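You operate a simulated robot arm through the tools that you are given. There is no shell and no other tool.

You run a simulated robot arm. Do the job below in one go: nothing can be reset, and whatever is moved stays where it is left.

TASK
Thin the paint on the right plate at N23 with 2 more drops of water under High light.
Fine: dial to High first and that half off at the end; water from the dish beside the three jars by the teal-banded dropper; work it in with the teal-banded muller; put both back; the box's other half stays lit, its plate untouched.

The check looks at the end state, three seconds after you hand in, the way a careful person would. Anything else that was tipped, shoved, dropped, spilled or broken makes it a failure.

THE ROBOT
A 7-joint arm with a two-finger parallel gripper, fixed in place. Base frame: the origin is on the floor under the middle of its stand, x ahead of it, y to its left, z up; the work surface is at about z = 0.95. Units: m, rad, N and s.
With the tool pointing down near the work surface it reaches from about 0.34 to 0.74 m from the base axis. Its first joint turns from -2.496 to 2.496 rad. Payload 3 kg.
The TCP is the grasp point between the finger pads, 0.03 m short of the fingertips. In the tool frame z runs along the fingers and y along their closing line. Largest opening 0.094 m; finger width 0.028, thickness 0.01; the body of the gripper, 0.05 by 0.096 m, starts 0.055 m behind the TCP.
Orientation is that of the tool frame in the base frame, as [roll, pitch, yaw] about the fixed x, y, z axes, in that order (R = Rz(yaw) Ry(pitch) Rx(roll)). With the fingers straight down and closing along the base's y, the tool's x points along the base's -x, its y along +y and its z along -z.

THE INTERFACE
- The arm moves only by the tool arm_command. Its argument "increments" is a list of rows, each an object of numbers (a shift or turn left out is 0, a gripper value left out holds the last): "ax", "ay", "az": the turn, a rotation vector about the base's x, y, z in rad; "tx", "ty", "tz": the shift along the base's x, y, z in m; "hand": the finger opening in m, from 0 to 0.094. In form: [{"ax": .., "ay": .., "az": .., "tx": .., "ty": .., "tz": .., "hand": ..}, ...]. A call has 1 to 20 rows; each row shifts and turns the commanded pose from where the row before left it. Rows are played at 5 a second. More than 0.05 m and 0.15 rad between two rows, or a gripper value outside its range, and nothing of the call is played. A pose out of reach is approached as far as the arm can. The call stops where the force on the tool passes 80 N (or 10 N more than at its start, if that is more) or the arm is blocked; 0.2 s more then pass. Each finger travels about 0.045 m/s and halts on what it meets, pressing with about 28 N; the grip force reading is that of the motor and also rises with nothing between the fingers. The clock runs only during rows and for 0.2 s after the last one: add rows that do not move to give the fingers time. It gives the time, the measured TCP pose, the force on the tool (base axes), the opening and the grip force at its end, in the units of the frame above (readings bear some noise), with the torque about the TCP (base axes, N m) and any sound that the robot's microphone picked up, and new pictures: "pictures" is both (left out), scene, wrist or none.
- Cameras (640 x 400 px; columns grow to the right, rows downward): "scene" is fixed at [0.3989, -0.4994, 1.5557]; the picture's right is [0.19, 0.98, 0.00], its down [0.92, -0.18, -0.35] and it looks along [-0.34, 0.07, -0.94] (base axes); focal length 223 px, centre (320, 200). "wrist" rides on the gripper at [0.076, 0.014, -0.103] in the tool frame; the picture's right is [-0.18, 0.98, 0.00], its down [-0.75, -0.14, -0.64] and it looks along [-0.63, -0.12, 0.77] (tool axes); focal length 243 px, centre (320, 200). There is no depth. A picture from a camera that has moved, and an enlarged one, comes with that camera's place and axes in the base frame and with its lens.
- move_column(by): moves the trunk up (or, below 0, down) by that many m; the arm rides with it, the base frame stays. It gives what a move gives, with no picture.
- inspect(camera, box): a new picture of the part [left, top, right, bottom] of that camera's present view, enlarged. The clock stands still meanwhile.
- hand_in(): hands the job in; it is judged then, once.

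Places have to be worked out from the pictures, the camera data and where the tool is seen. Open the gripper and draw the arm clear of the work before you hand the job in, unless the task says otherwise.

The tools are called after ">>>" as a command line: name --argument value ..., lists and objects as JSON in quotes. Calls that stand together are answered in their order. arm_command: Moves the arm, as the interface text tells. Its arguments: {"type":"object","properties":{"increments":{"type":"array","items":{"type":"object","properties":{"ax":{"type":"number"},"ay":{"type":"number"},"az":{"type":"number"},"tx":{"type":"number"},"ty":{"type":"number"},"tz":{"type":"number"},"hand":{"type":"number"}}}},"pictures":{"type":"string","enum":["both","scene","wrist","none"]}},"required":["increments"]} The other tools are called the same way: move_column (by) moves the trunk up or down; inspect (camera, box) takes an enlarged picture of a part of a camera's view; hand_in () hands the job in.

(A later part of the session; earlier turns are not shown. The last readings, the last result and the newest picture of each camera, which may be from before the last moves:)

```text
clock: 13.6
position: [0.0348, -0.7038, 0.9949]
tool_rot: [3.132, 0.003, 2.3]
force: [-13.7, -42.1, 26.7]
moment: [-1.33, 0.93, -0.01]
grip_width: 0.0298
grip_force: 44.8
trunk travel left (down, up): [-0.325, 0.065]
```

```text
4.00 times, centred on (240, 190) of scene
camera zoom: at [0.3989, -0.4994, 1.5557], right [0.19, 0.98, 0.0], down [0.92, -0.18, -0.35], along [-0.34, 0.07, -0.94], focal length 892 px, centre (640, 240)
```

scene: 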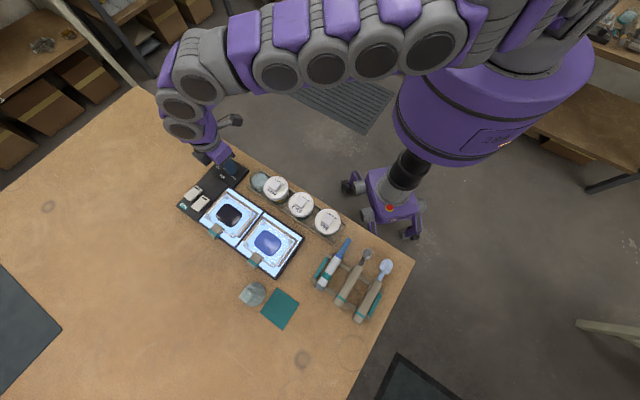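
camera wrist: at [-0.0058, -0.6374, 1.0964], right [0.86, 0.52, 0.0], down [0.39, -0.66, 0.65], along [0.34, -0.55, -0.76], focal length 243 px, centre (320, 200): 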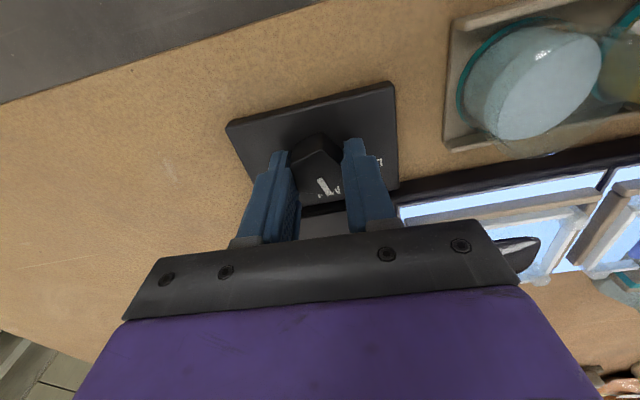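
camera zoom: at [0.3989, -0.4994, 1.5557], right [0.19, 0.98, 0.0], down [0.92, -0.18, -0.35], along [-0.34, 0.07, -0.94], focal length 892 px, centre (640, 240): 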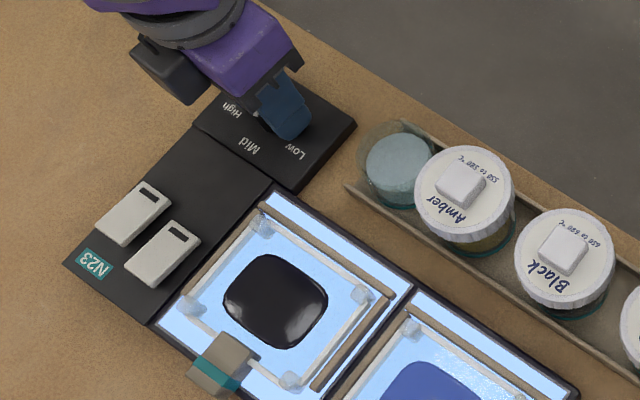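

The box is exactly where it was, so the load is just finger imbalance. I continue turning with a small compensating arc toward the knob's true centre.

>>> arm_command --increments '[{"az": -0.1, "tx": -0.0004, "ty": -0.0002}, {"az": -0.1, "tx": -0.0004, "ty": -0.0002}, {"az": -0.1, "tx": -0.0004, "ty": -0.0002}, {"az": -0.1, "tx": -0.0004, "ty": -0.0001}, {"az": -0.1, "tx": -0.0004}, {"az": -0.1, "tx": -0.0004}, {"tx": 0}]' --pictures "wrist"

>>> inspect --camera "wrist" --box '[220, 100, 420, 240]'

```text
clock: 15.2
position: [0.0334, -0.7031, 0.9938]
tool_rot: [3.135, -0.008, 1.697]
force: [-1.3, -23.8, -2.3]
moment: [-0.93, 0.56, 0.06]
grip_width: 0.0299
grip_force: 45.2
trunk travel left (down, up): [-0.325, 0.065]
camera wrist: at [0.0378, -0.6259, 1.0954], right [1.0, -0.06, 0.01], down [-0.05, -0.77, 0.64], along [-0.03, -0.64, -0.77], focal length 243 px, centre (320, 200)
```

wrist: 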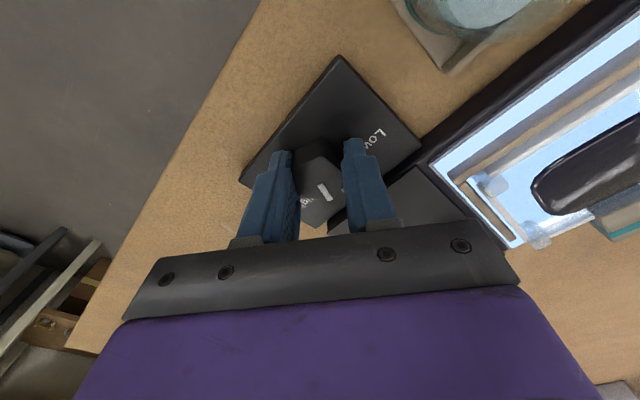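

```text
2.86 times, centred on (320, 170) of wrist
camera zoom: at [0.0378, -0.6259, 1.0954], right [1.0, -0.06, 0.01], down [-0.05, -0.77, 0.64], along [-0.03, -0.64, -0.77], focal length 693 px, centre (320, 286)
```

zoom: 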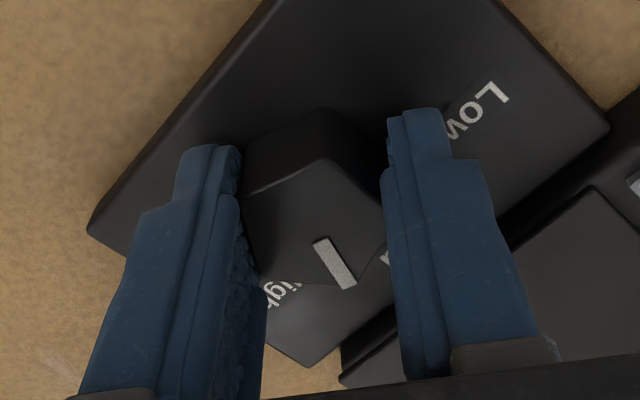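

The knob is still fixed in the grip, now about 80° round. I turn the remaining 40° to High.

>>> arm_command --increments '[{"az": -0.1, "tx": -0.0004, "ty": 0.0001}, {"az": -0.1, "tx": -0.0004, "ty": 0.0001}, {"az": -0.1, "tx": -0.0004, "ty": 0.0001}, {"az": -0.1, "tx": -0.0004, "ty": 0.0002}, {"az": -0.1, "tx": -0.0003, "ty": 0.0002}, {"az": -0.1, "tx": -0.0003, "ty": 0.0002}, {"az": -0.09}, {"tx": 0}]' --pictures "both"

>>> inspect --camera "wrist" --box '[220, 100, 420, 240]'

```text
clock: 17.0
position: [0.0359, -0.7049, 0.9925]
tool_rot: [3.14, -0.01, 1.011]
force: [12.9, -21.9, -15.4]
moment: [-0.7, 0.41, 0.07]
grip_width: 0.0297
grip_force: 44.8
trunk travel left (down, up): [-0.325, 0.065]
camera wrist: at [0.0866, -0.6471, 1.0956], right [0.73, -0.68, 0.0], down [-0.52, -0.57, 0.64], along [-0.43, -0.47, -0.77], focal length 243 px, centre (320, 200)
```

scene: 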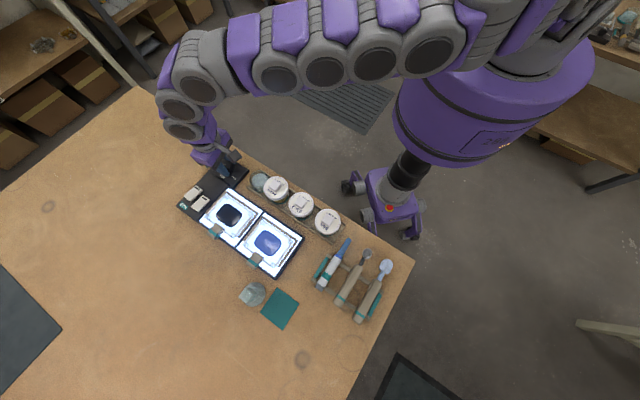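
wrist: 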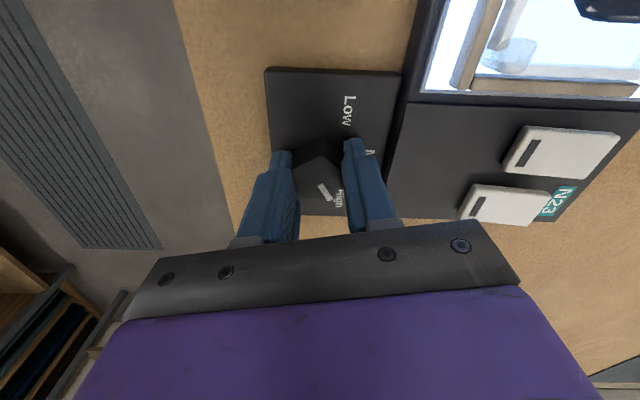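

```text
2.86 times, centred on (320, 170) of wrist
camera zoom: at [0.0866, -0.6471, 1.0956], right [0.73, -0.68, 0.0], down [-0.52, -0.57, 0.64], along [-0.43, -0.47, -0.77], focal length 693 px, centre (320, 286)
```

zoom: 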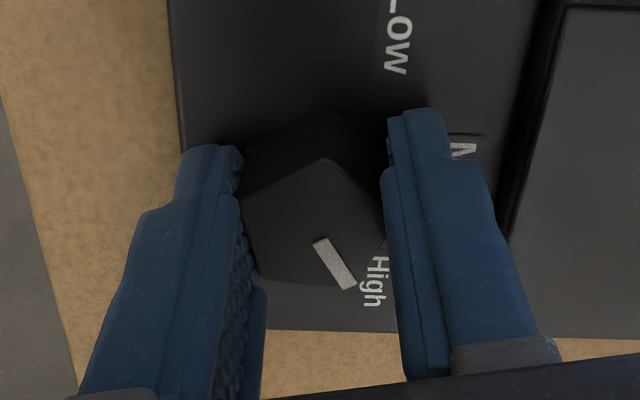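

The light is now bright white and the pointer is at High after 119.6° of turn. I release, rise straight up, and check the pointer.

>>> arm_command --increments '[{"hand": 0.04}, {"hand": 0.06}, {"tz": 0}, {"tz": 0.03}, {"tz": 0.04}, {"tz": 0.04}, {"tz": 0}]' --pictures "both"

>>> inspect --camera "wrist" --box '[240, 20, 400, 120]'

>>> inspect --camera "scene" --box '[170, 145, 330, 245]'

```text
clock: 18.6
position: [0.0272, -0.7067, 1.1059]
tool_rot: [-3.137, -0.003, 1.007]
force: [-0.6, 0.4, -0.5]
moment: [-0.04, -0.03, 0.01]
grip_width: 0.0599
grip_force: 0.1
trunk travel left (down, up): [-0.325, 0.065]
camera wrist: at [0.0799, -0.6492, 1.2078], right [0.73, -0.68, -0.01], down [-0.52, -0.57, 0.64], along [-0.44, -0.47, -0.77], focal length 243 px, centre (320, 200)
```

scene: 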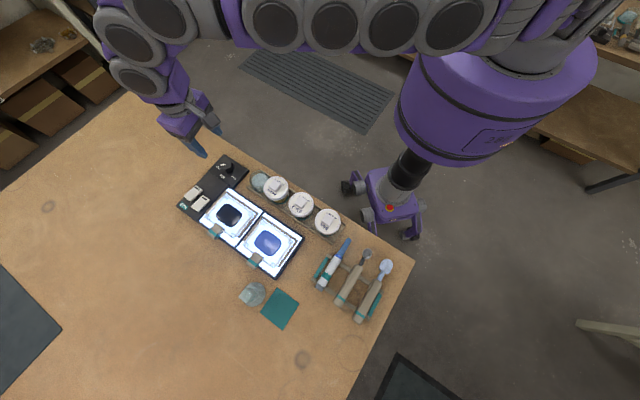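
wrist: 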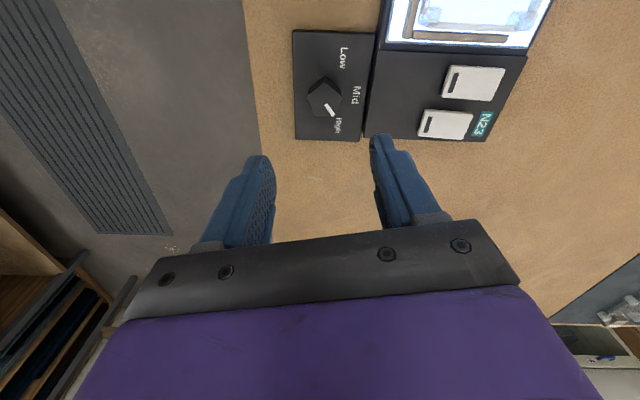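

```text
4.00 times, centred on (320, 70) of wrist
camera zoom: at [0.0799, -0.6492, 1.2078], right [0.73, -0.68, -0.01], down [-0.52, -0.57, 0.64], along [-0.44, -0.47, -0.77], focal length 970 px, centre (320, 720)
```

zoom: 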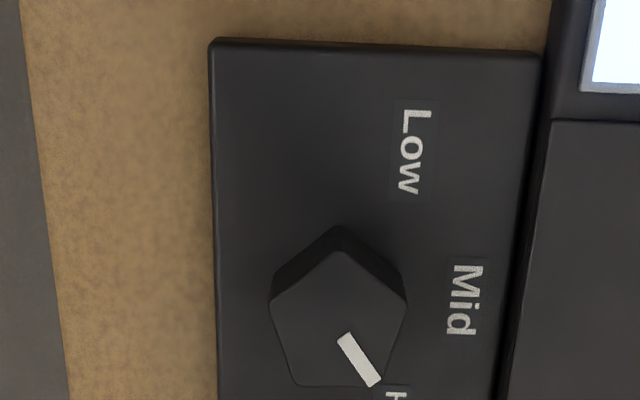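

```text
4.00 times, centred on (250, 195) of scene
camera zoom: at [0.3989, -0.4994, 1.5557], right [0.19, 0.98, 0.0], down [0.92, -0.18, -0.35], along [-0.34, 0.07, -0.94], focal length 892 px, centre (600, 220)
```

zoom: 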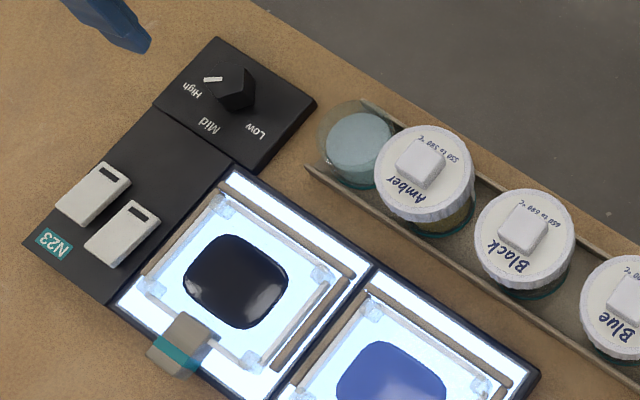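

The dial is on High and the box did not move. Next I go look at the dropper from the side, to see which end is its tip, travelling at z ≈ 1.15 above everything.

>>> arm_command --increments '[{"tz": 0.04, "hand": 0.094}, {"tx": 0.035, "ty": 0.028, "az": -0.018}, {"tx": 0.035, "ty": 0.028, "az": -0.018}, {"tx": 0.035, "ty": 0.028, "az": -0.018}, {"tx": 0.035, "ty": 0.028, "az": -0.018}, {"tx": 0.035, "ty": 0.028, "az": -0.018}, {"tx": 0.035, "ty": 0.028, "az": -0.018}, {"tx": 0.035, "ty": 0.028, "az": -0.018}, {"tx": 0.035, "ty": 0.028, "az": -0.018}, {"tx": 0.035, "ty": 0.028, "az": -0.018}, {"tx": 0.035, "ty": 0.028, "az": -0.018}, {"tx": 0.035, "ty": 0.028, "az": -0.018}, {"tx": 0.04, "ty": 0.03, "az": -0.018}, {"tz": -0.03}, {"tz": -0.03}, {"tz": 0}]' --pictures "both"

>>> inspect --camera "wrist" --box '[220, 80, 420, 220]'

```text
clock: 22.0
position: [0.4569, -0.3672, 1.0884]
tool_rot: [-3.138, -0.003, 0.791]
force: [0.6, 0.3, 1.1]
moment: [-0.01, -0.01, -0.01]
grip_width: 0.0941
grip_force: 0.1
trunk travel left (down, up): [-0.325, 0.065]
camera wrist: at [0.5203, -0.3213, 1.1891], right [0.57, -0.82, 0.0], down [-0.63, -0.44, 0.64], along [-0.53, -0.37, -0.77], focal length 243 px, centre (320, 200)
```

scene: 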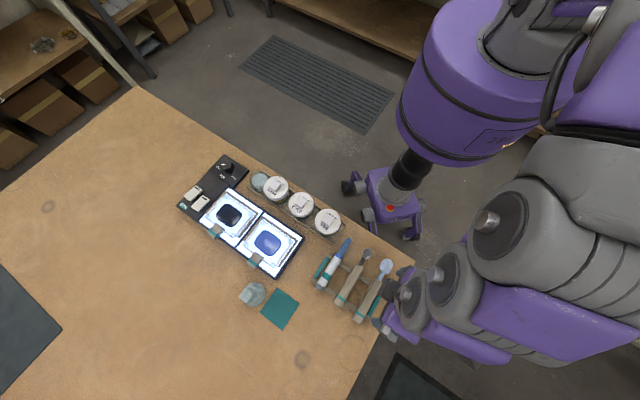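
wrist: 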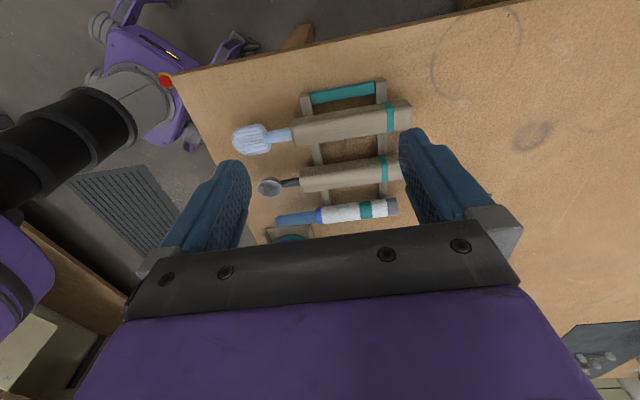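

```text
2.86 times, centred on (320, 150) of wrist
camera zoom: at [0.5203, -0.3213, 1.1891], right [0.57, -0.82, 0.0], down [-0.63, -0.44, 0.64], along [-0.53, -0.37, -0.77], focal length 693 px, centre (320, 343)
```

zoom: 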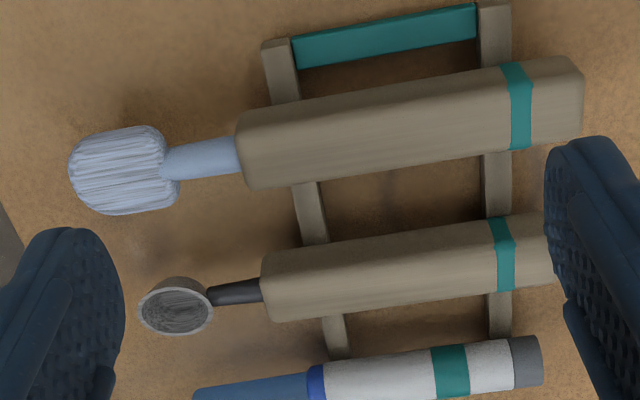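

From this side I zoom in on the dropper's two ends.

>>> inspect --camera "wrist" --box '[265, 190, 405, 232]'

>>> inspect --camera "wrist" --box '[355, 190, 411, 225]'

>>> inspect --camera "wrist" --box '[264, 196, 328, 236]'

```text
4.57 times, centred on (335, 211) of wrist
camera zoom: at [0.5203, -0.3213, 1.1891], right [0.57, -0.82, 0.0], down [-0.63, -0.44, 0.64], along [-0.53, -0.37, -0.77], focal length 1109 px, centre (251, 150)
```

zoom: 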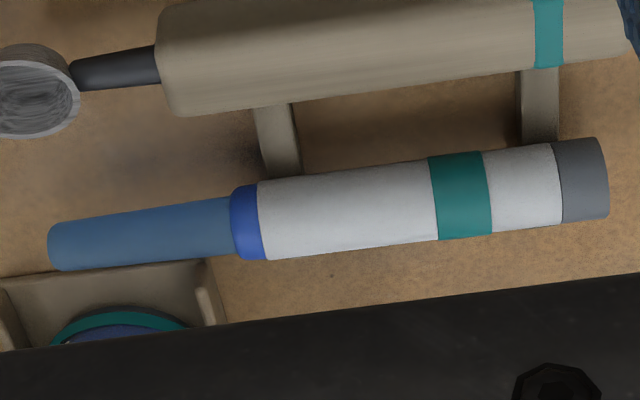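

```text
11.43 times, centred on (383, 208) of wrist
camera zoom: at [0.5203, -0.3213, 1.1891], right [0.57, -0.82, 0.0], down [-0.63, -0.44, 0.64], along [-0.53, -0.37, -0.77], focal length 2773 px, centre (-400, 114)
```

zoom: 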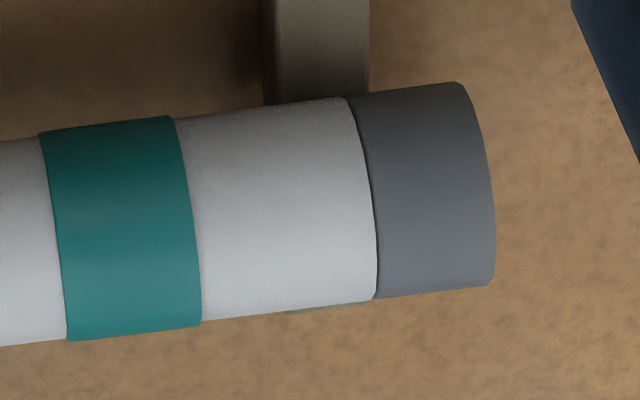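

```text
10.00 times, centred on (296, 216) of wrist
camera zoom: at [0.5203, -0.3213, 1.1891], right [0.57, -0.82, 0.0], down [-0.63, -0.44, 0.64], along [-0.53, -0.37, -0.77], focal length 2426 px, centre (560, 40)
```

zoom: 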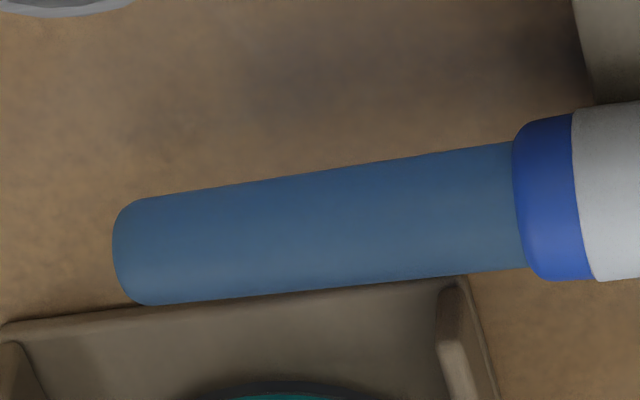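

The dropper lies along the reach direction at L ≈ -0.065 (barrel about 21 mm thick, axis z ≈ 0.967), blue tapered nozzle toward the robot. I turn the tool back so that it closes across the barrel, and hover over its middle, between the two rack rails.

>>> arm_command --increments '[{"az": 0.13, "tx": -0.0065, "ty": -0.0086}, {"az": 0.13, "tx": -0.0065, "ty": -0.0086}, {"az": 0.13, "tx": -0.0065, "ty": -0.0086}, {"az": 0.13, "tx": -0.0065, "ty": -0.0086}, {"az": 0.13, "tx": -0.0065, "ty": -0.0086}, {"az": 0.13, "tx": -0.0065, "ty": -0.0086}, {"az": 0.13, "tx": -0.0065, "ty": -0.0086}, {"az": 0.13, "tx": -0.0065, "ty": -0.0086}, {"az": 0.13, "tx": -0.0065, "ty": -0.0086}, {"az": 0.13, "tx": -0.0065, "ty": -0.0086}, {"az": 0.13, "tx": -0.0065, "ty": -0.0086}, {"az": 0.135, "tx": -0.0071, "ty": -0.0084}, {"hand": 0.04}, {"hand": 0.04}]' --pictures "both"

>>> inspect --camera "wrist" --box '[220, 40, 420, 180]'

```text
clock: 25.0
position: [0.376, -0.4687, 1.0865]
tool_rot: [3.141, -0.001, 2.358]
force: [0.7, -0.1, -0.6]
moment: [0.01, 0.05, 0.01]
grip_width: 0.0414
grip_force: 0.0
trunk travel left (down, up): [-0.325, 0.065]
camera wrist: at [0.3326, -0.4038, 1.1876], right [0.82, 0.57, 0.0], down [0.44, -0.63, 0.64], along [0.36, -0.53, -0.77], focal length 243 px, centre (320, 200)
```

scene: 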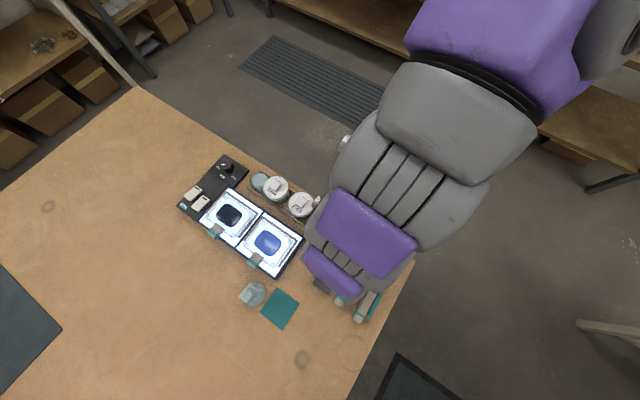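
wrist: 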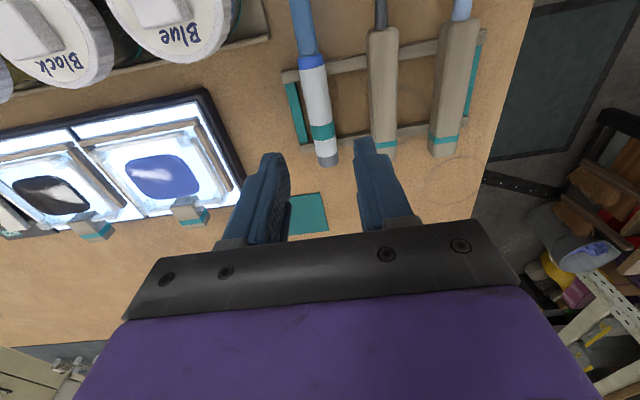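

```text
2.86 times, centred on (320, 110) of wrist
camera zoom: at [0.3326, -0.4038, 1.1876], right [0.82, 0.57, 0.0], down [0.44, -0.63, 0.64], along [0.36, -0.53, -0.77], focal length 693 px, centre (320, 457)
```

zoom: 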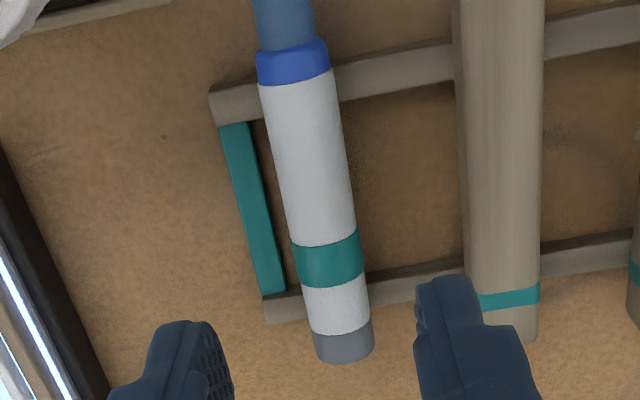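

The TCP is aligned over the barrel (L -0.0655, F 0.597), with the rack's teal end bar close beside it, so I keep the fingertips just above bar height. I descend in stages, checking force.

>>> arm_command --increments '[{"tz": -0.04}, {"tz": -0.035}, {"tz": -0.008}, {"tz": 0}]' --pictures "wrist"

>>> inspect --camera "wrist" --box '[240, 80, 400, 220]'

```text
clock: 26.0
position: [0.3782, -0.4675, 1.0037]
tool_rot: [3.141, -0.003, 2.359]
force: [0.0, -0.1, 0.6]
moment: [-0.02, 0.0, 0.01]
grip_width: 0.04
grip_force: 0.1
trunk travel left (down, up): [-0.325, 0.065]
camera wrist: at [0.3338, -0.4028, 1.1053], right [0.82, 0.57, 0.0], down [0.44, -0.63, 0.64], along [0.36, -0.53, -0.77], focal length 243 px, centre (320, 200)
```

wrist: 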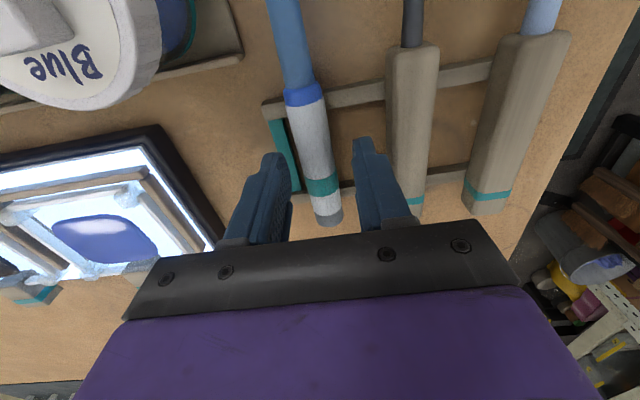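

```text
2.86 times, centred on (320, 150) of wrist
camera zoom: at [0.3338, -0.4028, 1.1053], right [0.82, 0.57, 0.0], down [0.44, -0.63, 0.64], along [0.36, -0.53, -0.77], focal length 693 px, centre (320, 343)
```

zoom: 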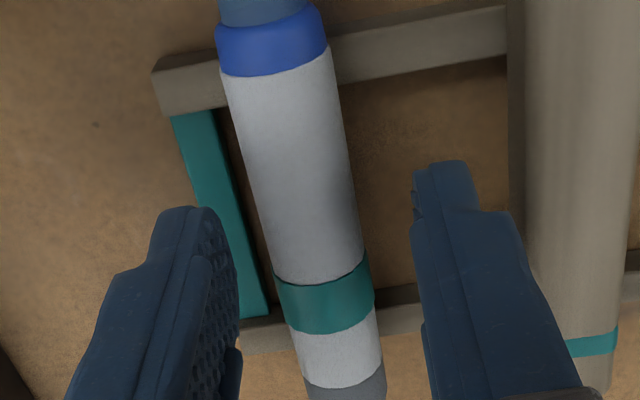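

Triangulation gives the teal bar's top at ≈0.956 and the barrel axis at ≈0.967, so fingertips at about 0.960 are safe. I descend the last 13 mm and centre by 1 mm.

>>> arm_command --increments '[{"tz": -0.007, "tx": -0.001, "ty": -0.001}, {"tz": -0.006}, {"tz": 0}]' --pictures "none"

>>> inspect --camera "wrist" --box '[240, 80, 400, 220]'

```text
clock: 26.8
position: [0.376, -0.4681, 0.9931]
tool_rot: [3.141, -0.003, 2.359]
force: [0.3, -0.5, 0.5]
moment: [-0.02, -0.02, 0.0]
grip_width: 0.0398
grip_force: 0.1
trunk travel left (down, up): [-0.325, 0.065]
```

```text
2.86 times, centred on (320, 150) of wrist
camera zoom: at [0.3325, -0.4033, 1.0932], right [0.82, 0.57, 0.0], down [0.44, -0.63, 0.64], along [0.36, -0.53, -0.77], focal length 693 px, centre (320, 343)
```

zoom: 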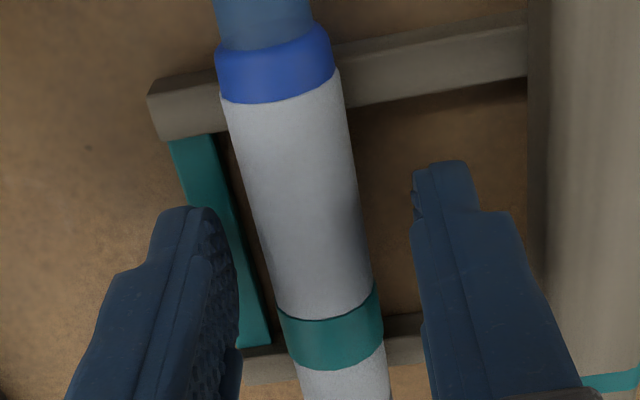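

Fingers straddle the barrel with no contact. I close in steps and read width, force and sound at each.

>>> arm_command --increments '[{"hand": 0.03}, {"hand": 0.024}, {"hand": 0.024}]' --pictures "none"

>>> arm_command --increments '[{"hand": 0.021}, {"hand": 0.021}]' --pictures "none"

```text
clock: 27.6
position: [0.3766, -0.469, 0.9927]
tool_rot: [-3.141, -0.001, 2.358]
force: [0.2, 0.2, 0.0]
moment: [0.03, 0.0, -0.02]
grip_width: 0.0239
grip_force: 0.2
trunk travel left (down, up): [-0.325, 0.065]
```

```text
clock: 28.2
position: [0.3765, -0.4685, 0.9923]
tool_rot: [3.14, -0.001, 2.359]
force: [-0.6, -0.5, -0.5]
moment: [0.0, -0.06, 0.0]
grip_width: 0.022
grip_force: 1.0
trunk travel left (down, up): [-0.325, 0.065]
```

Contact at about 22 mm with only 1 N. I tighten a little more to see how width and force respond.

>>> arm_command --increments '[{"hand": 0.019}, {"hand": 0.019}]' --pictures "none"

>>> arm_command --increments '[{"hand": 0.016}, {"hand": 0.016}]' --pictures "none"

```text
clock: 28.8
position: [0.3758, -0.4682, 0.9918]
tool_rot: [-3.141, -0.002, 2.359]
force: [-0.3, 0.5, 0.2]
moment: [-0.02, -0.02, 0.03]
grip_width: 0.0212
grip_force: 28.1
trunk travel left (down, up): [-0.325, 0.065]
```

```text
clock: 29.4
position: [0.3755, -0.4687, 0.993]
tool_rot: [-3.141, -0.004, 2.36]
force: [0.1, -0.7, 0.2]
moment: [0.01, -0.04, -0.01]
grip_width: 0.0211
grip_force: 27.6
trunk travel left (down, up): [-0.325, 0.065]
```

The dropper is rigid at 21 mm and firmly held at 28 N. I lift it straight out of the rack and look at it in the air.

>>> arm_command --increments '[{"tz": 0.01}, {"tz": 0.03}, {"tz": 0.04}, {"tz": 0.04}, {"tz": 0.04}, {"tz": 0.04}, {"tz": 0}]' --pictures "both"

>>> inspect --camera "wrist" --box '[240, 80, 400, 220]'

```text
clock: 31.0
position: [0.3732, -0.4684, 1.1879]
tool_rot: [-3.139, -0.003, 2.358]
force: [0.7, -0.7, -1.2]
moment: [0.0, -0.02, -0.02]
grip_width: 0.0213
grip_force: 27.5
trunk travel left (down, up): [-0.325, 0.065]
camera wrist: at [0.3292, -0.4034, 1.2896], right [0.82, 0.57, 0.0], down [0.44, -0.63, 0.64], along [0.36, -0.53, -0.77], focal length 243 px, centre (320, 200)
```

scene: 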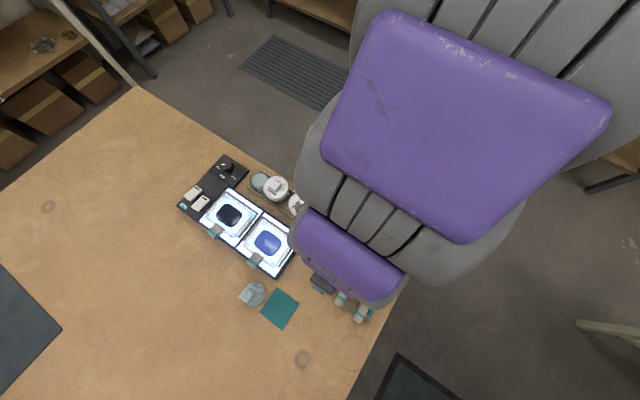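
wrist: 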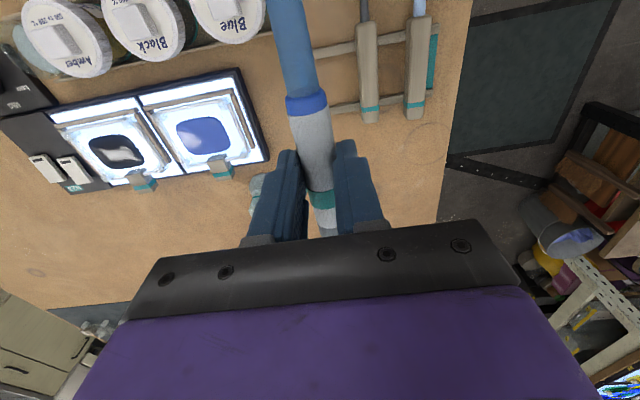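

```text
2.86 times, centred on (320, 150) of wrist
camera zoom: at [0.3292, -0.4034, 1.2896], right [0.82, 0.57, 0.0], down [0.44, -0.63, 0.64], along [0.36, -0.53, -0.77], focal length 693 px, centre (320, 343)
```

zoom: 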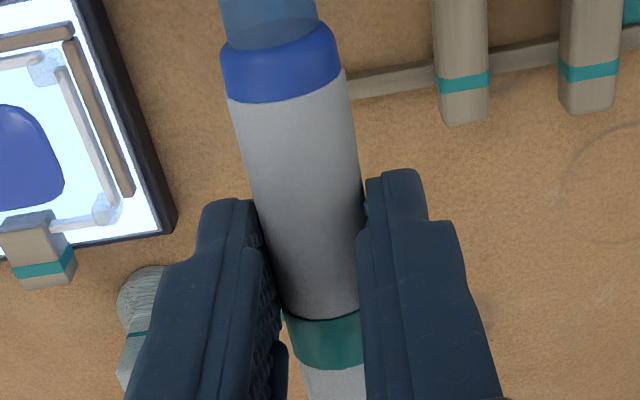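

The dropper is held level. I zoom at the blue end, which now is close to the wrist camera.

>>> inspect --camera "wrist" --box '[240, 0, 368, 120]'

```text
3.33 times, centred on (304, 60) of wrist
camera zoom: at [0.3292, -0.4034, 1.2896], right [0.82, 0.57, 0.0], down [0.44, -0.63, 0.64], along [0.36, -0.53, -0.77], focal length 809 px, centre (373, 667)
```

zoom: 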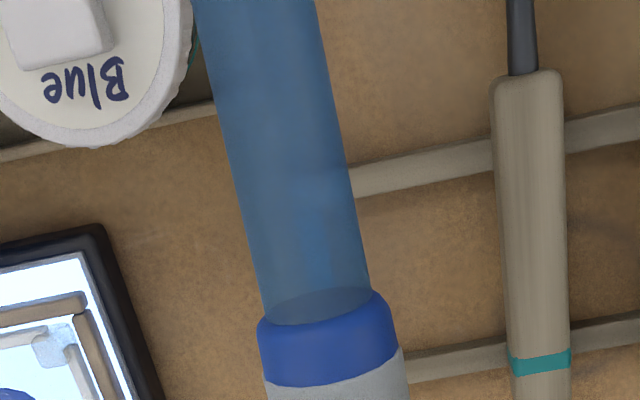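

The blue part is a see-through tube, so it is the nozzle end. Before anything else I ease the grip slightly to learn how holding force follows the commanded opening (still well below the barrel's width).

>>> arm_command --increments '[{"hand": 0.019}, {"hand": 0.019}]' --pictures "none"

>>> arm_command --increments '[{"hand": 0.0195}, {"hand": 0.0195}]' --pictures "none"

>>> arm_command --increments '[{"hand": 0.02}, {"hand": 0.02}]' --pictures "none"

```text
clock: 31.6
position: [0.3729, -0.4679, 1.1888]
tool_rot: [-3.14, -0.001, 2.36]
force: [-0.1, -0.4, -0.8]
moment: [0.01, 0.03, 0.0]
grip_width: 0.021
grip_force: 27.4
trunk travel left (down, up): [-0.325, 0.065]
```

```text
clock: 32.2
position: [0.3726, -0.4688, 1.1891]
tool_rot: [-3.139, -0.001, 2.359]
force: [0.0, -0.4, -0.5]
moment: [-0.01, -0.01, -0.01]
grip_width: 0.021
grip_force: 27.9
trunk travel left (down, up): [-0.325, 0.065]
```

```text
clock: 32.8
position: [0.3727, -0.4687, 1.1884]
tool_rot: [-3.141, 0.0, 2.358]
force: [0.2, -0.1, -1.5]
moment: [0.01, -0.02, 0.0]
grip_width: 0.0213
grip_force: 27.8
trunk travel left (down, up): [-0.325, 0.065]
```

Force stays at 28 N down to a 0.020 command, a secure hold. I carry the dropper level at z ≈ 1.19 to above the dish.

>>> arm_command --increments '[{"hand": 0.016, "tz": 0.01}, {"tx": -0.0345, "ty": -0.0181}, {"tx": -0.0345, "ty": -0.0181}, {"tx": -0.0345, "ty": -0.0181}, {"tx": -0.0345, "ty": -0.0181}, {"tx": -0.0345, "ty": -0.0181}, {"tx": -0.0345, "ty": -0.0181}, {"tx": -0.0345, "ty": -0.0181}, {"tx": -0.0345, "ty": -0.0181}, {"tx": 0}]' --pictures "wrist"

>>> inspect --camera "wrist" --box '[200, 0, 480, 200]'

```text
clock: 35.0
position: [0.0998, -0.6166, 1.1985]
tool_rot: [3.14, -0.002, 2.357]
force: [0.2, 0.1, -1.1]
moment: [0.0, 0.0, -0.02]
grip_width: 0.0213
grip_force: 27.6
trunk travel left (down, up): [-0.325, 0.065]
camera wrist: at [0.0551, -0.5519, 1.299], right [0.82, 0.57, 0.0], down [0.44, -0.63, 0.64], along [0.36, -0.53, -0.77], focal length 243 px, centre (320, 200)
```

wrist: 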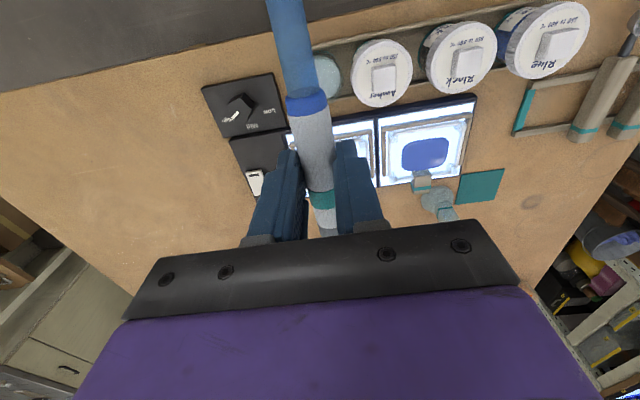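

```text
2.00 times, centred on (340, 100) of wrist
camera zoom: at [0.0551, -0.5519, 1.299], right [0.82, 0.57, 0.0], down [0.44, -0.63, 0.64], along [0.36, -0.53, -0.77], focal length 485 px, centre (280, 400)
```

zoom: 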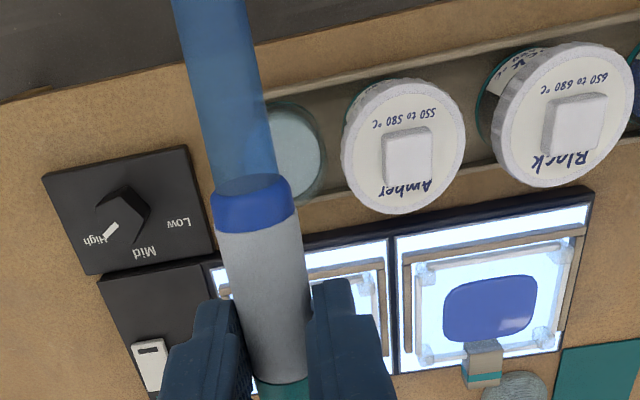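

The dropper is above the dish and the dial clearly reads High. I now pitch the gripper outward, in two stages, to swing the blue nozzle down.

>>> arm_command --increments '[{"ax": -0.0926, "ay": -0.0926}, {"ax": -0.0926, "ay": -0.0926}, {"ax": -0.0926, "ay": -0.0926}, {"ax": -0.0926, "ay": -0.0926}, {"ax": -0.0926, "ay": -0.0926}, {"ax": 0}]' --pictures "both"

```text
clock: 36.4
position: [0.0985, -0.6146, 1.2016]
tool_rot: [-3.14, 0.653, 2.358]
force: [-0.2, 0.1, -1.1]
moment: [-0.02, 0.02, 0.0]
grip_width: 0.0214
grip_force: 27.9
trunk travel left (down, up): [-0.325, 0.065]
camera wrist: at [0.0217, -0.517, 1.2341], right [0.8, 0.59, 0.11], down [0.05, -0.24, 0.97], along [0.6, -0.77, -0.22], focal length 243 px, centre (320, 200)
```

scene: 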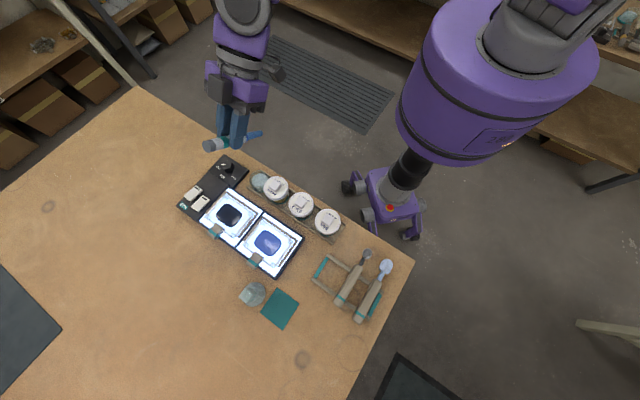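
wrist: 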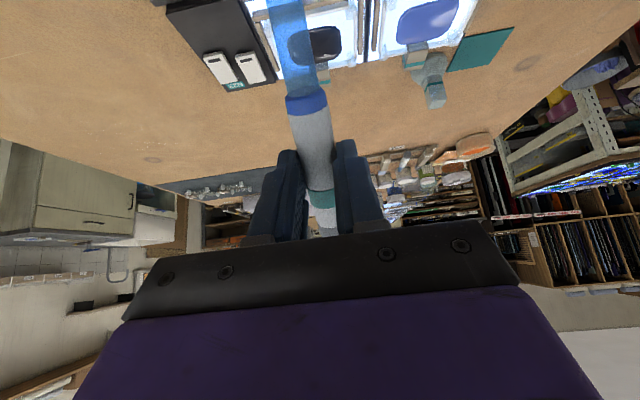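

The pitch works; the wrist camera now also shows the rockers and plates nicely. I pitch the remaining 37°.

>>> arm_command --increments '[{"ax": -0.0926, "ay": -0.0926}, {"ax": -0.0926, "ay": -0.0926}, {"ax": -0.0926, "ay": -0.0926}, {"ax": -0.0926, "ay": -0.0926}, {"ax": -0.0926, "ay": -0.0926}, {"ax": 0}]' --pictures "both"

>>> inspect --camera "scene" --box '[180, 90, 300, 200]'

```text
clock: 37.8
position: [0.0969, -0.6127, 1.2013]
tool_rot: [-3.134, 1.309, 2.36]
force: [-0.8, -0.7, -1.3]
moment: [0.06, 0.02, 0.02]
grip_width: 0.0213
grip_force: 28.2
trunk travel left (down, up): [-0.325, 0.065]
camera wrist: at [0.0234, -0.5191, 1.1532], right [0.73, 0.66, 0.18], down [-0.4, 0.2, 0.89], along [0.55, -0.72, 0.41], focal length 243 px, centre (320, 200)
```

scene: 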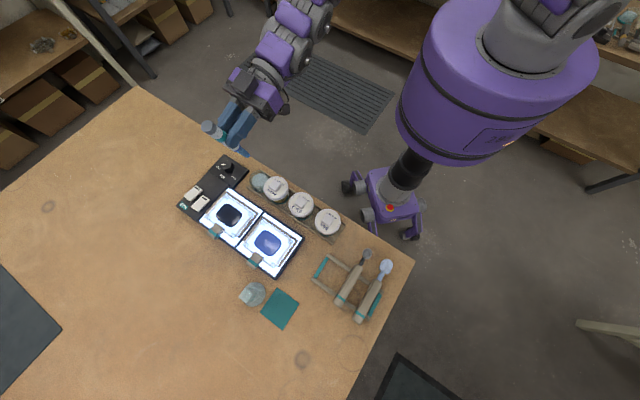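
wrist: 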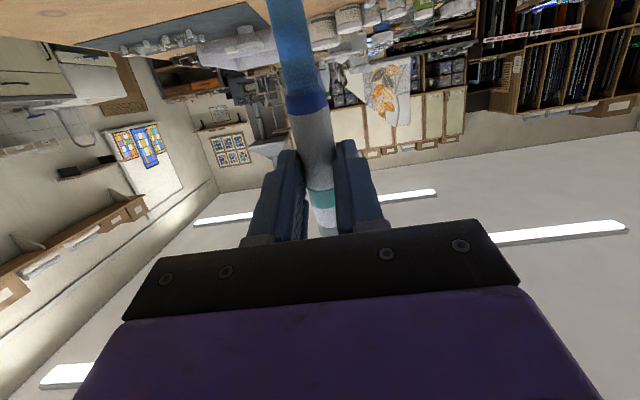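

```text
3.64 times, centred on (240, 145) of scene
camera zoom: at [0.3989, -0.4994, 1.5557], right [0.19, 0.98, 0.0], down [0.92, -0.18, -0.35], along [-0.34, 0.07, -0.94], focal length 811 px, centre (611, 400)
```

zoom: 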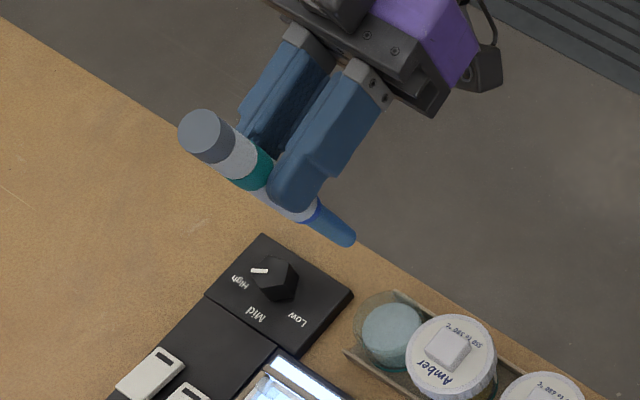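

The dropper is 15° from vertical with its flat cap up and nozzle down; the nozzle end is at about (0.094,-0.612,1.10), over the dish centre (0.096,-0.613). I lower it until just above the rim and check alignment.

>>> arm_command --increments '[{"tz": -0.03}, {"tz": -0.03}, {"tz": -0.03}, {"tz": 0}]' --pictures "scene"

>>> inspect --camera "scene" --box '[210, 130, 298, 200]'

```text
clock: 38.8
position: [0.0959, -0.6141, 1.1112]
tool_rot: [-3.136, 1.31, 2.36]
force: [-0.5, -0.4, -1.2]
moment: [0.0, -0.03, -0.01]
grip_width: 0.0212
grip_force: 28.3
trunk travel left (down, up): [-0.325, 0.065]
```

scene: 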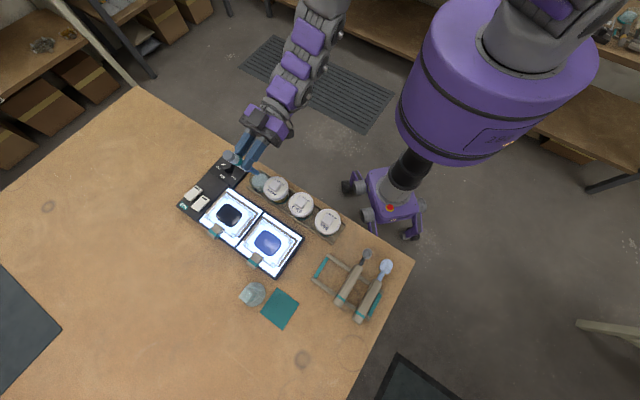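

```text
5.71 times, centred on (254, 165) of scene
camera zoom: at [0.3989, -0.4994, 1.5557], right [0.19, 0.98, 0.0], down [0.92, -0.18, -0.35], along [-0.34, 0.07, -0.94], focal length 1274 px, centre (697, 400)
```

zoom: 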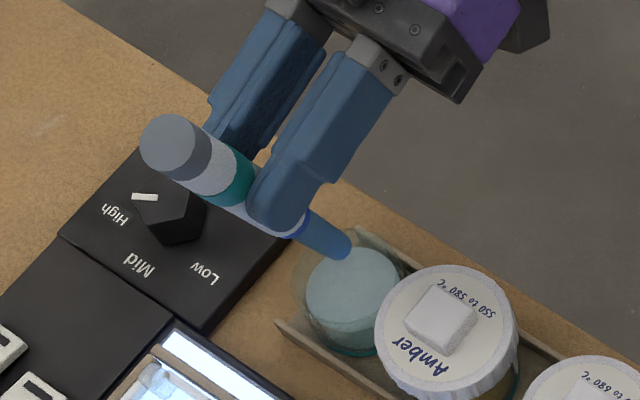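

The nozzle is just above the rim, near the dish centre. I nudge 2 mm toward the centre and dip it about 1 cm under the water surface.

>>> arm_command --increments '[{"tx": 0.002, "ty": -0.002, "tz": -0.01}, {"tz": -0.01}, {"tz": -0.01}, {"tz": -0.006}, {"tz": 0}]' --pictures "scene"

>>> inspect --camera "scene" --box '[226, 150, 290, 200]'

```text
clock: 40.0
position: [0.0999, -0.6164, 1.0752]
tool_rot: [-3.14, 1.307, 2.358]
force: [0.5, -0.7, 0.1]
moment: [0.0, 0.01, 0.02]
grip_width: 0.0211
grip_force: 28.3
trunk travel left (down, up): [-0.325, 0.065]
```

scene: 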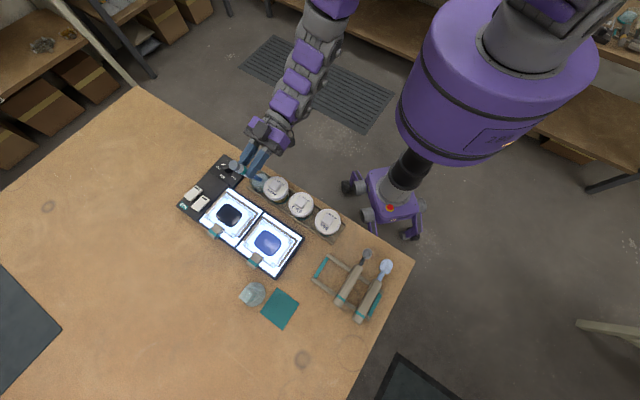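

```text
8.00 times, centred on (258, 175) of scene
camera zoom: at [0.3989, -0.4994, 1.5557], right [0.19, 0.98, 0.0], down [0.92, -0.18, -0.35], along [-0.34, 0.07, -0.94], focal length 1784 px, centre (816, 400)
```

zoom: 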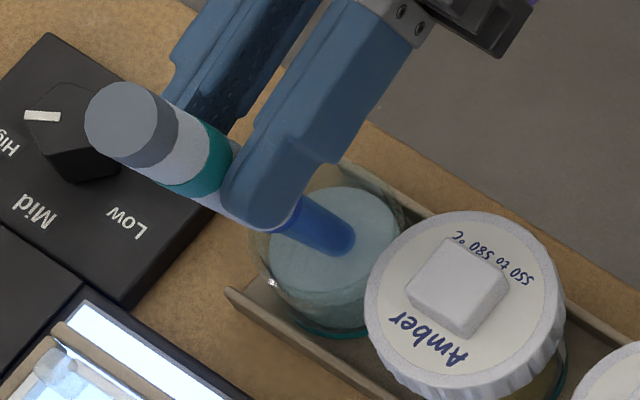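

The nozzle is in the water. I go a few mm deeper and look closely at the tube for any filling.

>>> arm_command --increments '[{"tz": -0.007}, {"tz": 0}, {"tz": 0}, {"tz": 0}]' --pictures "none"

>>> inspect --camera "scene" --box '[248, 165, 280, 190]'

>>> inspect --camera "wrist" --box '[240, 0, 368, 120]'

```text
clock: 41.0
position: [0.0997, -0.6151, 1.0695]
tool_rot: [-3.135, 1.311, 2.359]
force: [-0.3, 0.4, -0.3]
moment: [0.01, 0.03, 0.03]
grip_width: 0.0213
grip_force: 28.3
trunk travel left (down, up): [-0.325, 0.065]
```

```text
16.00 times, centred on (264, 178) of scene
camera zoom: at [0.3989, -0.4994, 1.5557], right [0.19, 0.98, 0.0], down [0.92, -0.18, -0.35], along [-0.34, 0.07, -0.94], focal length 3568 px, centre (1216, 560)
```

zoom: 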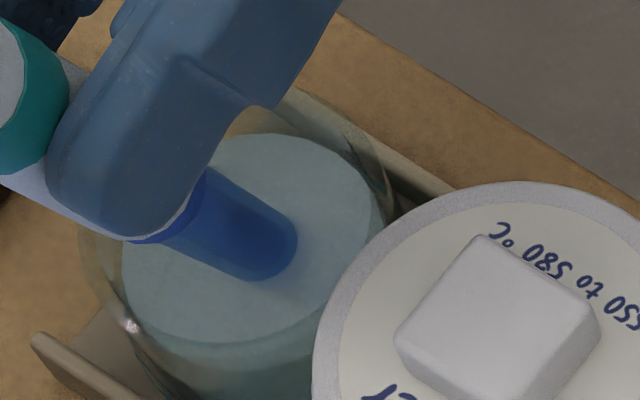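

```text
3.33 times, centred on (304, 60) of wrist
camera zoom: at [0.0254, -0.5202, 1.0198], right [0.73, 0.66, 0.18], down [-0.4, 0.2, 0.89], along [0.56, -0.72, 0.41], focal length 809 px, centre (373, 667)
```

zoom: 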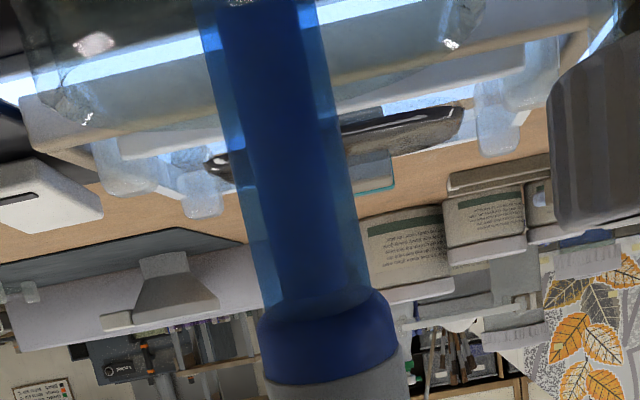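

The tube now shows a dark-blue liquid column up to the collar: it filled on dipping. I lift the nozzle to just above the water, still inside the dish, and wait to learn how it releases drops there, where they do no harm.

>>> arm_command --increments '[{"tz": 0.01}, {"tz": 0.01}, {"tz": 0.01}, {"tz": 0}, {"tz": 0}, {"tz": 0}, {"tz": 0}, {"tz": 0}]' --pictures "none"

>>> inspect --camera "wrist" --box '[240, 0, 368, 120]'

>>> inspect --camera "scene" --box '[242, 160, 290, 195]'

```text
clock: 42.8
position: [0.101, -0.6146, 1.0985]
tool_rot: [-3.135, 1.31, 2.362]
force: [-0.5, 0.0, -1.7]
moment: [0.01, 0.0, -0.04]
grip_width: 0.0213
grip_force: 27.8
trunk travel left (down, up): [-0.325, 0.065]
```

```text
3.33 times, centred on (304, 60) of wrist
camera zoom: at [0.0266, -0.5195, 1.0504], right [0.73, 0.66, 0.18], down [-0.4, 0.2, 0.89], along [0.56, -0.72, 0.41], focal length 809 px, centre (373, 667)
```

zoom: 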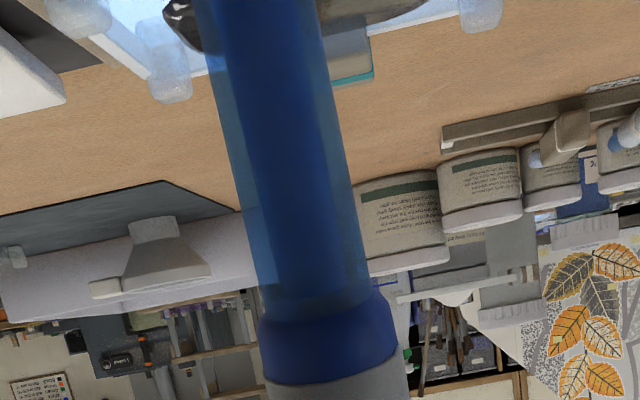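

```text
11.43 times, centred on (266, 178) of scene
camera zoom: at [0.3989, -0.4994, 1.5557], right [0.19, 0.98, 0.0], down [0.92, -0.18, -0.35], along [-0.34, 0.07, -0.94], focal length 2548 px, centre (937, 457)
```

zoom: 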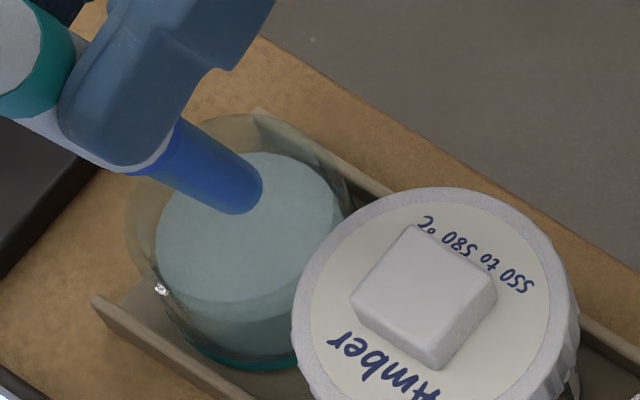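

No dripping by itself. Over the dish I try a gentle relax-and-squeeze of the grip (0.0203 → 0.010), watching for a sound or a change in the column.

>>> arm_command --increments '[{"hand": 0.0203}, {"hand": 0.0203}]' --pictures "none"

>>> arm_command --increments '[{"hand": 0.01}, {"hand": 0.01}, {"hand": 0.01}]' --pictures "none"

>>> inspect --camera "wrist" --box '[240, 0, 368, 120]'

```text
clock: 43.4
position: [0.1, -0.6151, 1.1002]
tool_rot: [-3.137, 1.309, 2.359]
force: [-0.4, 0.5, 0.1]
moment: [0.03, 0.0, -0.01]
grip_width: 0.0217
grip_force: 8.0
trunk travel left (down, up): [-0.325, 0.065]
```

```text
clock: 44.2
position: [0.0996, -0.6147, 1.1007]
tool_rot: [-3.137, 1.308, 2.36]
force: [-0.6, -0.5, 0.1]
moment: [-0.01, 0.02, -0.02]
grip_width: 0.0211
grip_force: 27.6
trunk travel left (down, up): [-0.325, 0.065]
```

```text
3.33 times, centred on (304, 60) of wrist
camera zoom: at [0.0267, -0.5195, 1.0503], right [0.73, 0.66, 0.18], down [-0.4, 0.2, 0.89], along [0.56, -0.72, 0.41], focal length 809 px, centre (373, 667)
```

zoom: 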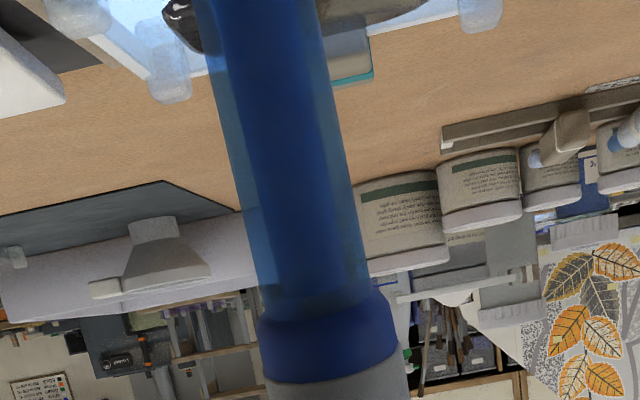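

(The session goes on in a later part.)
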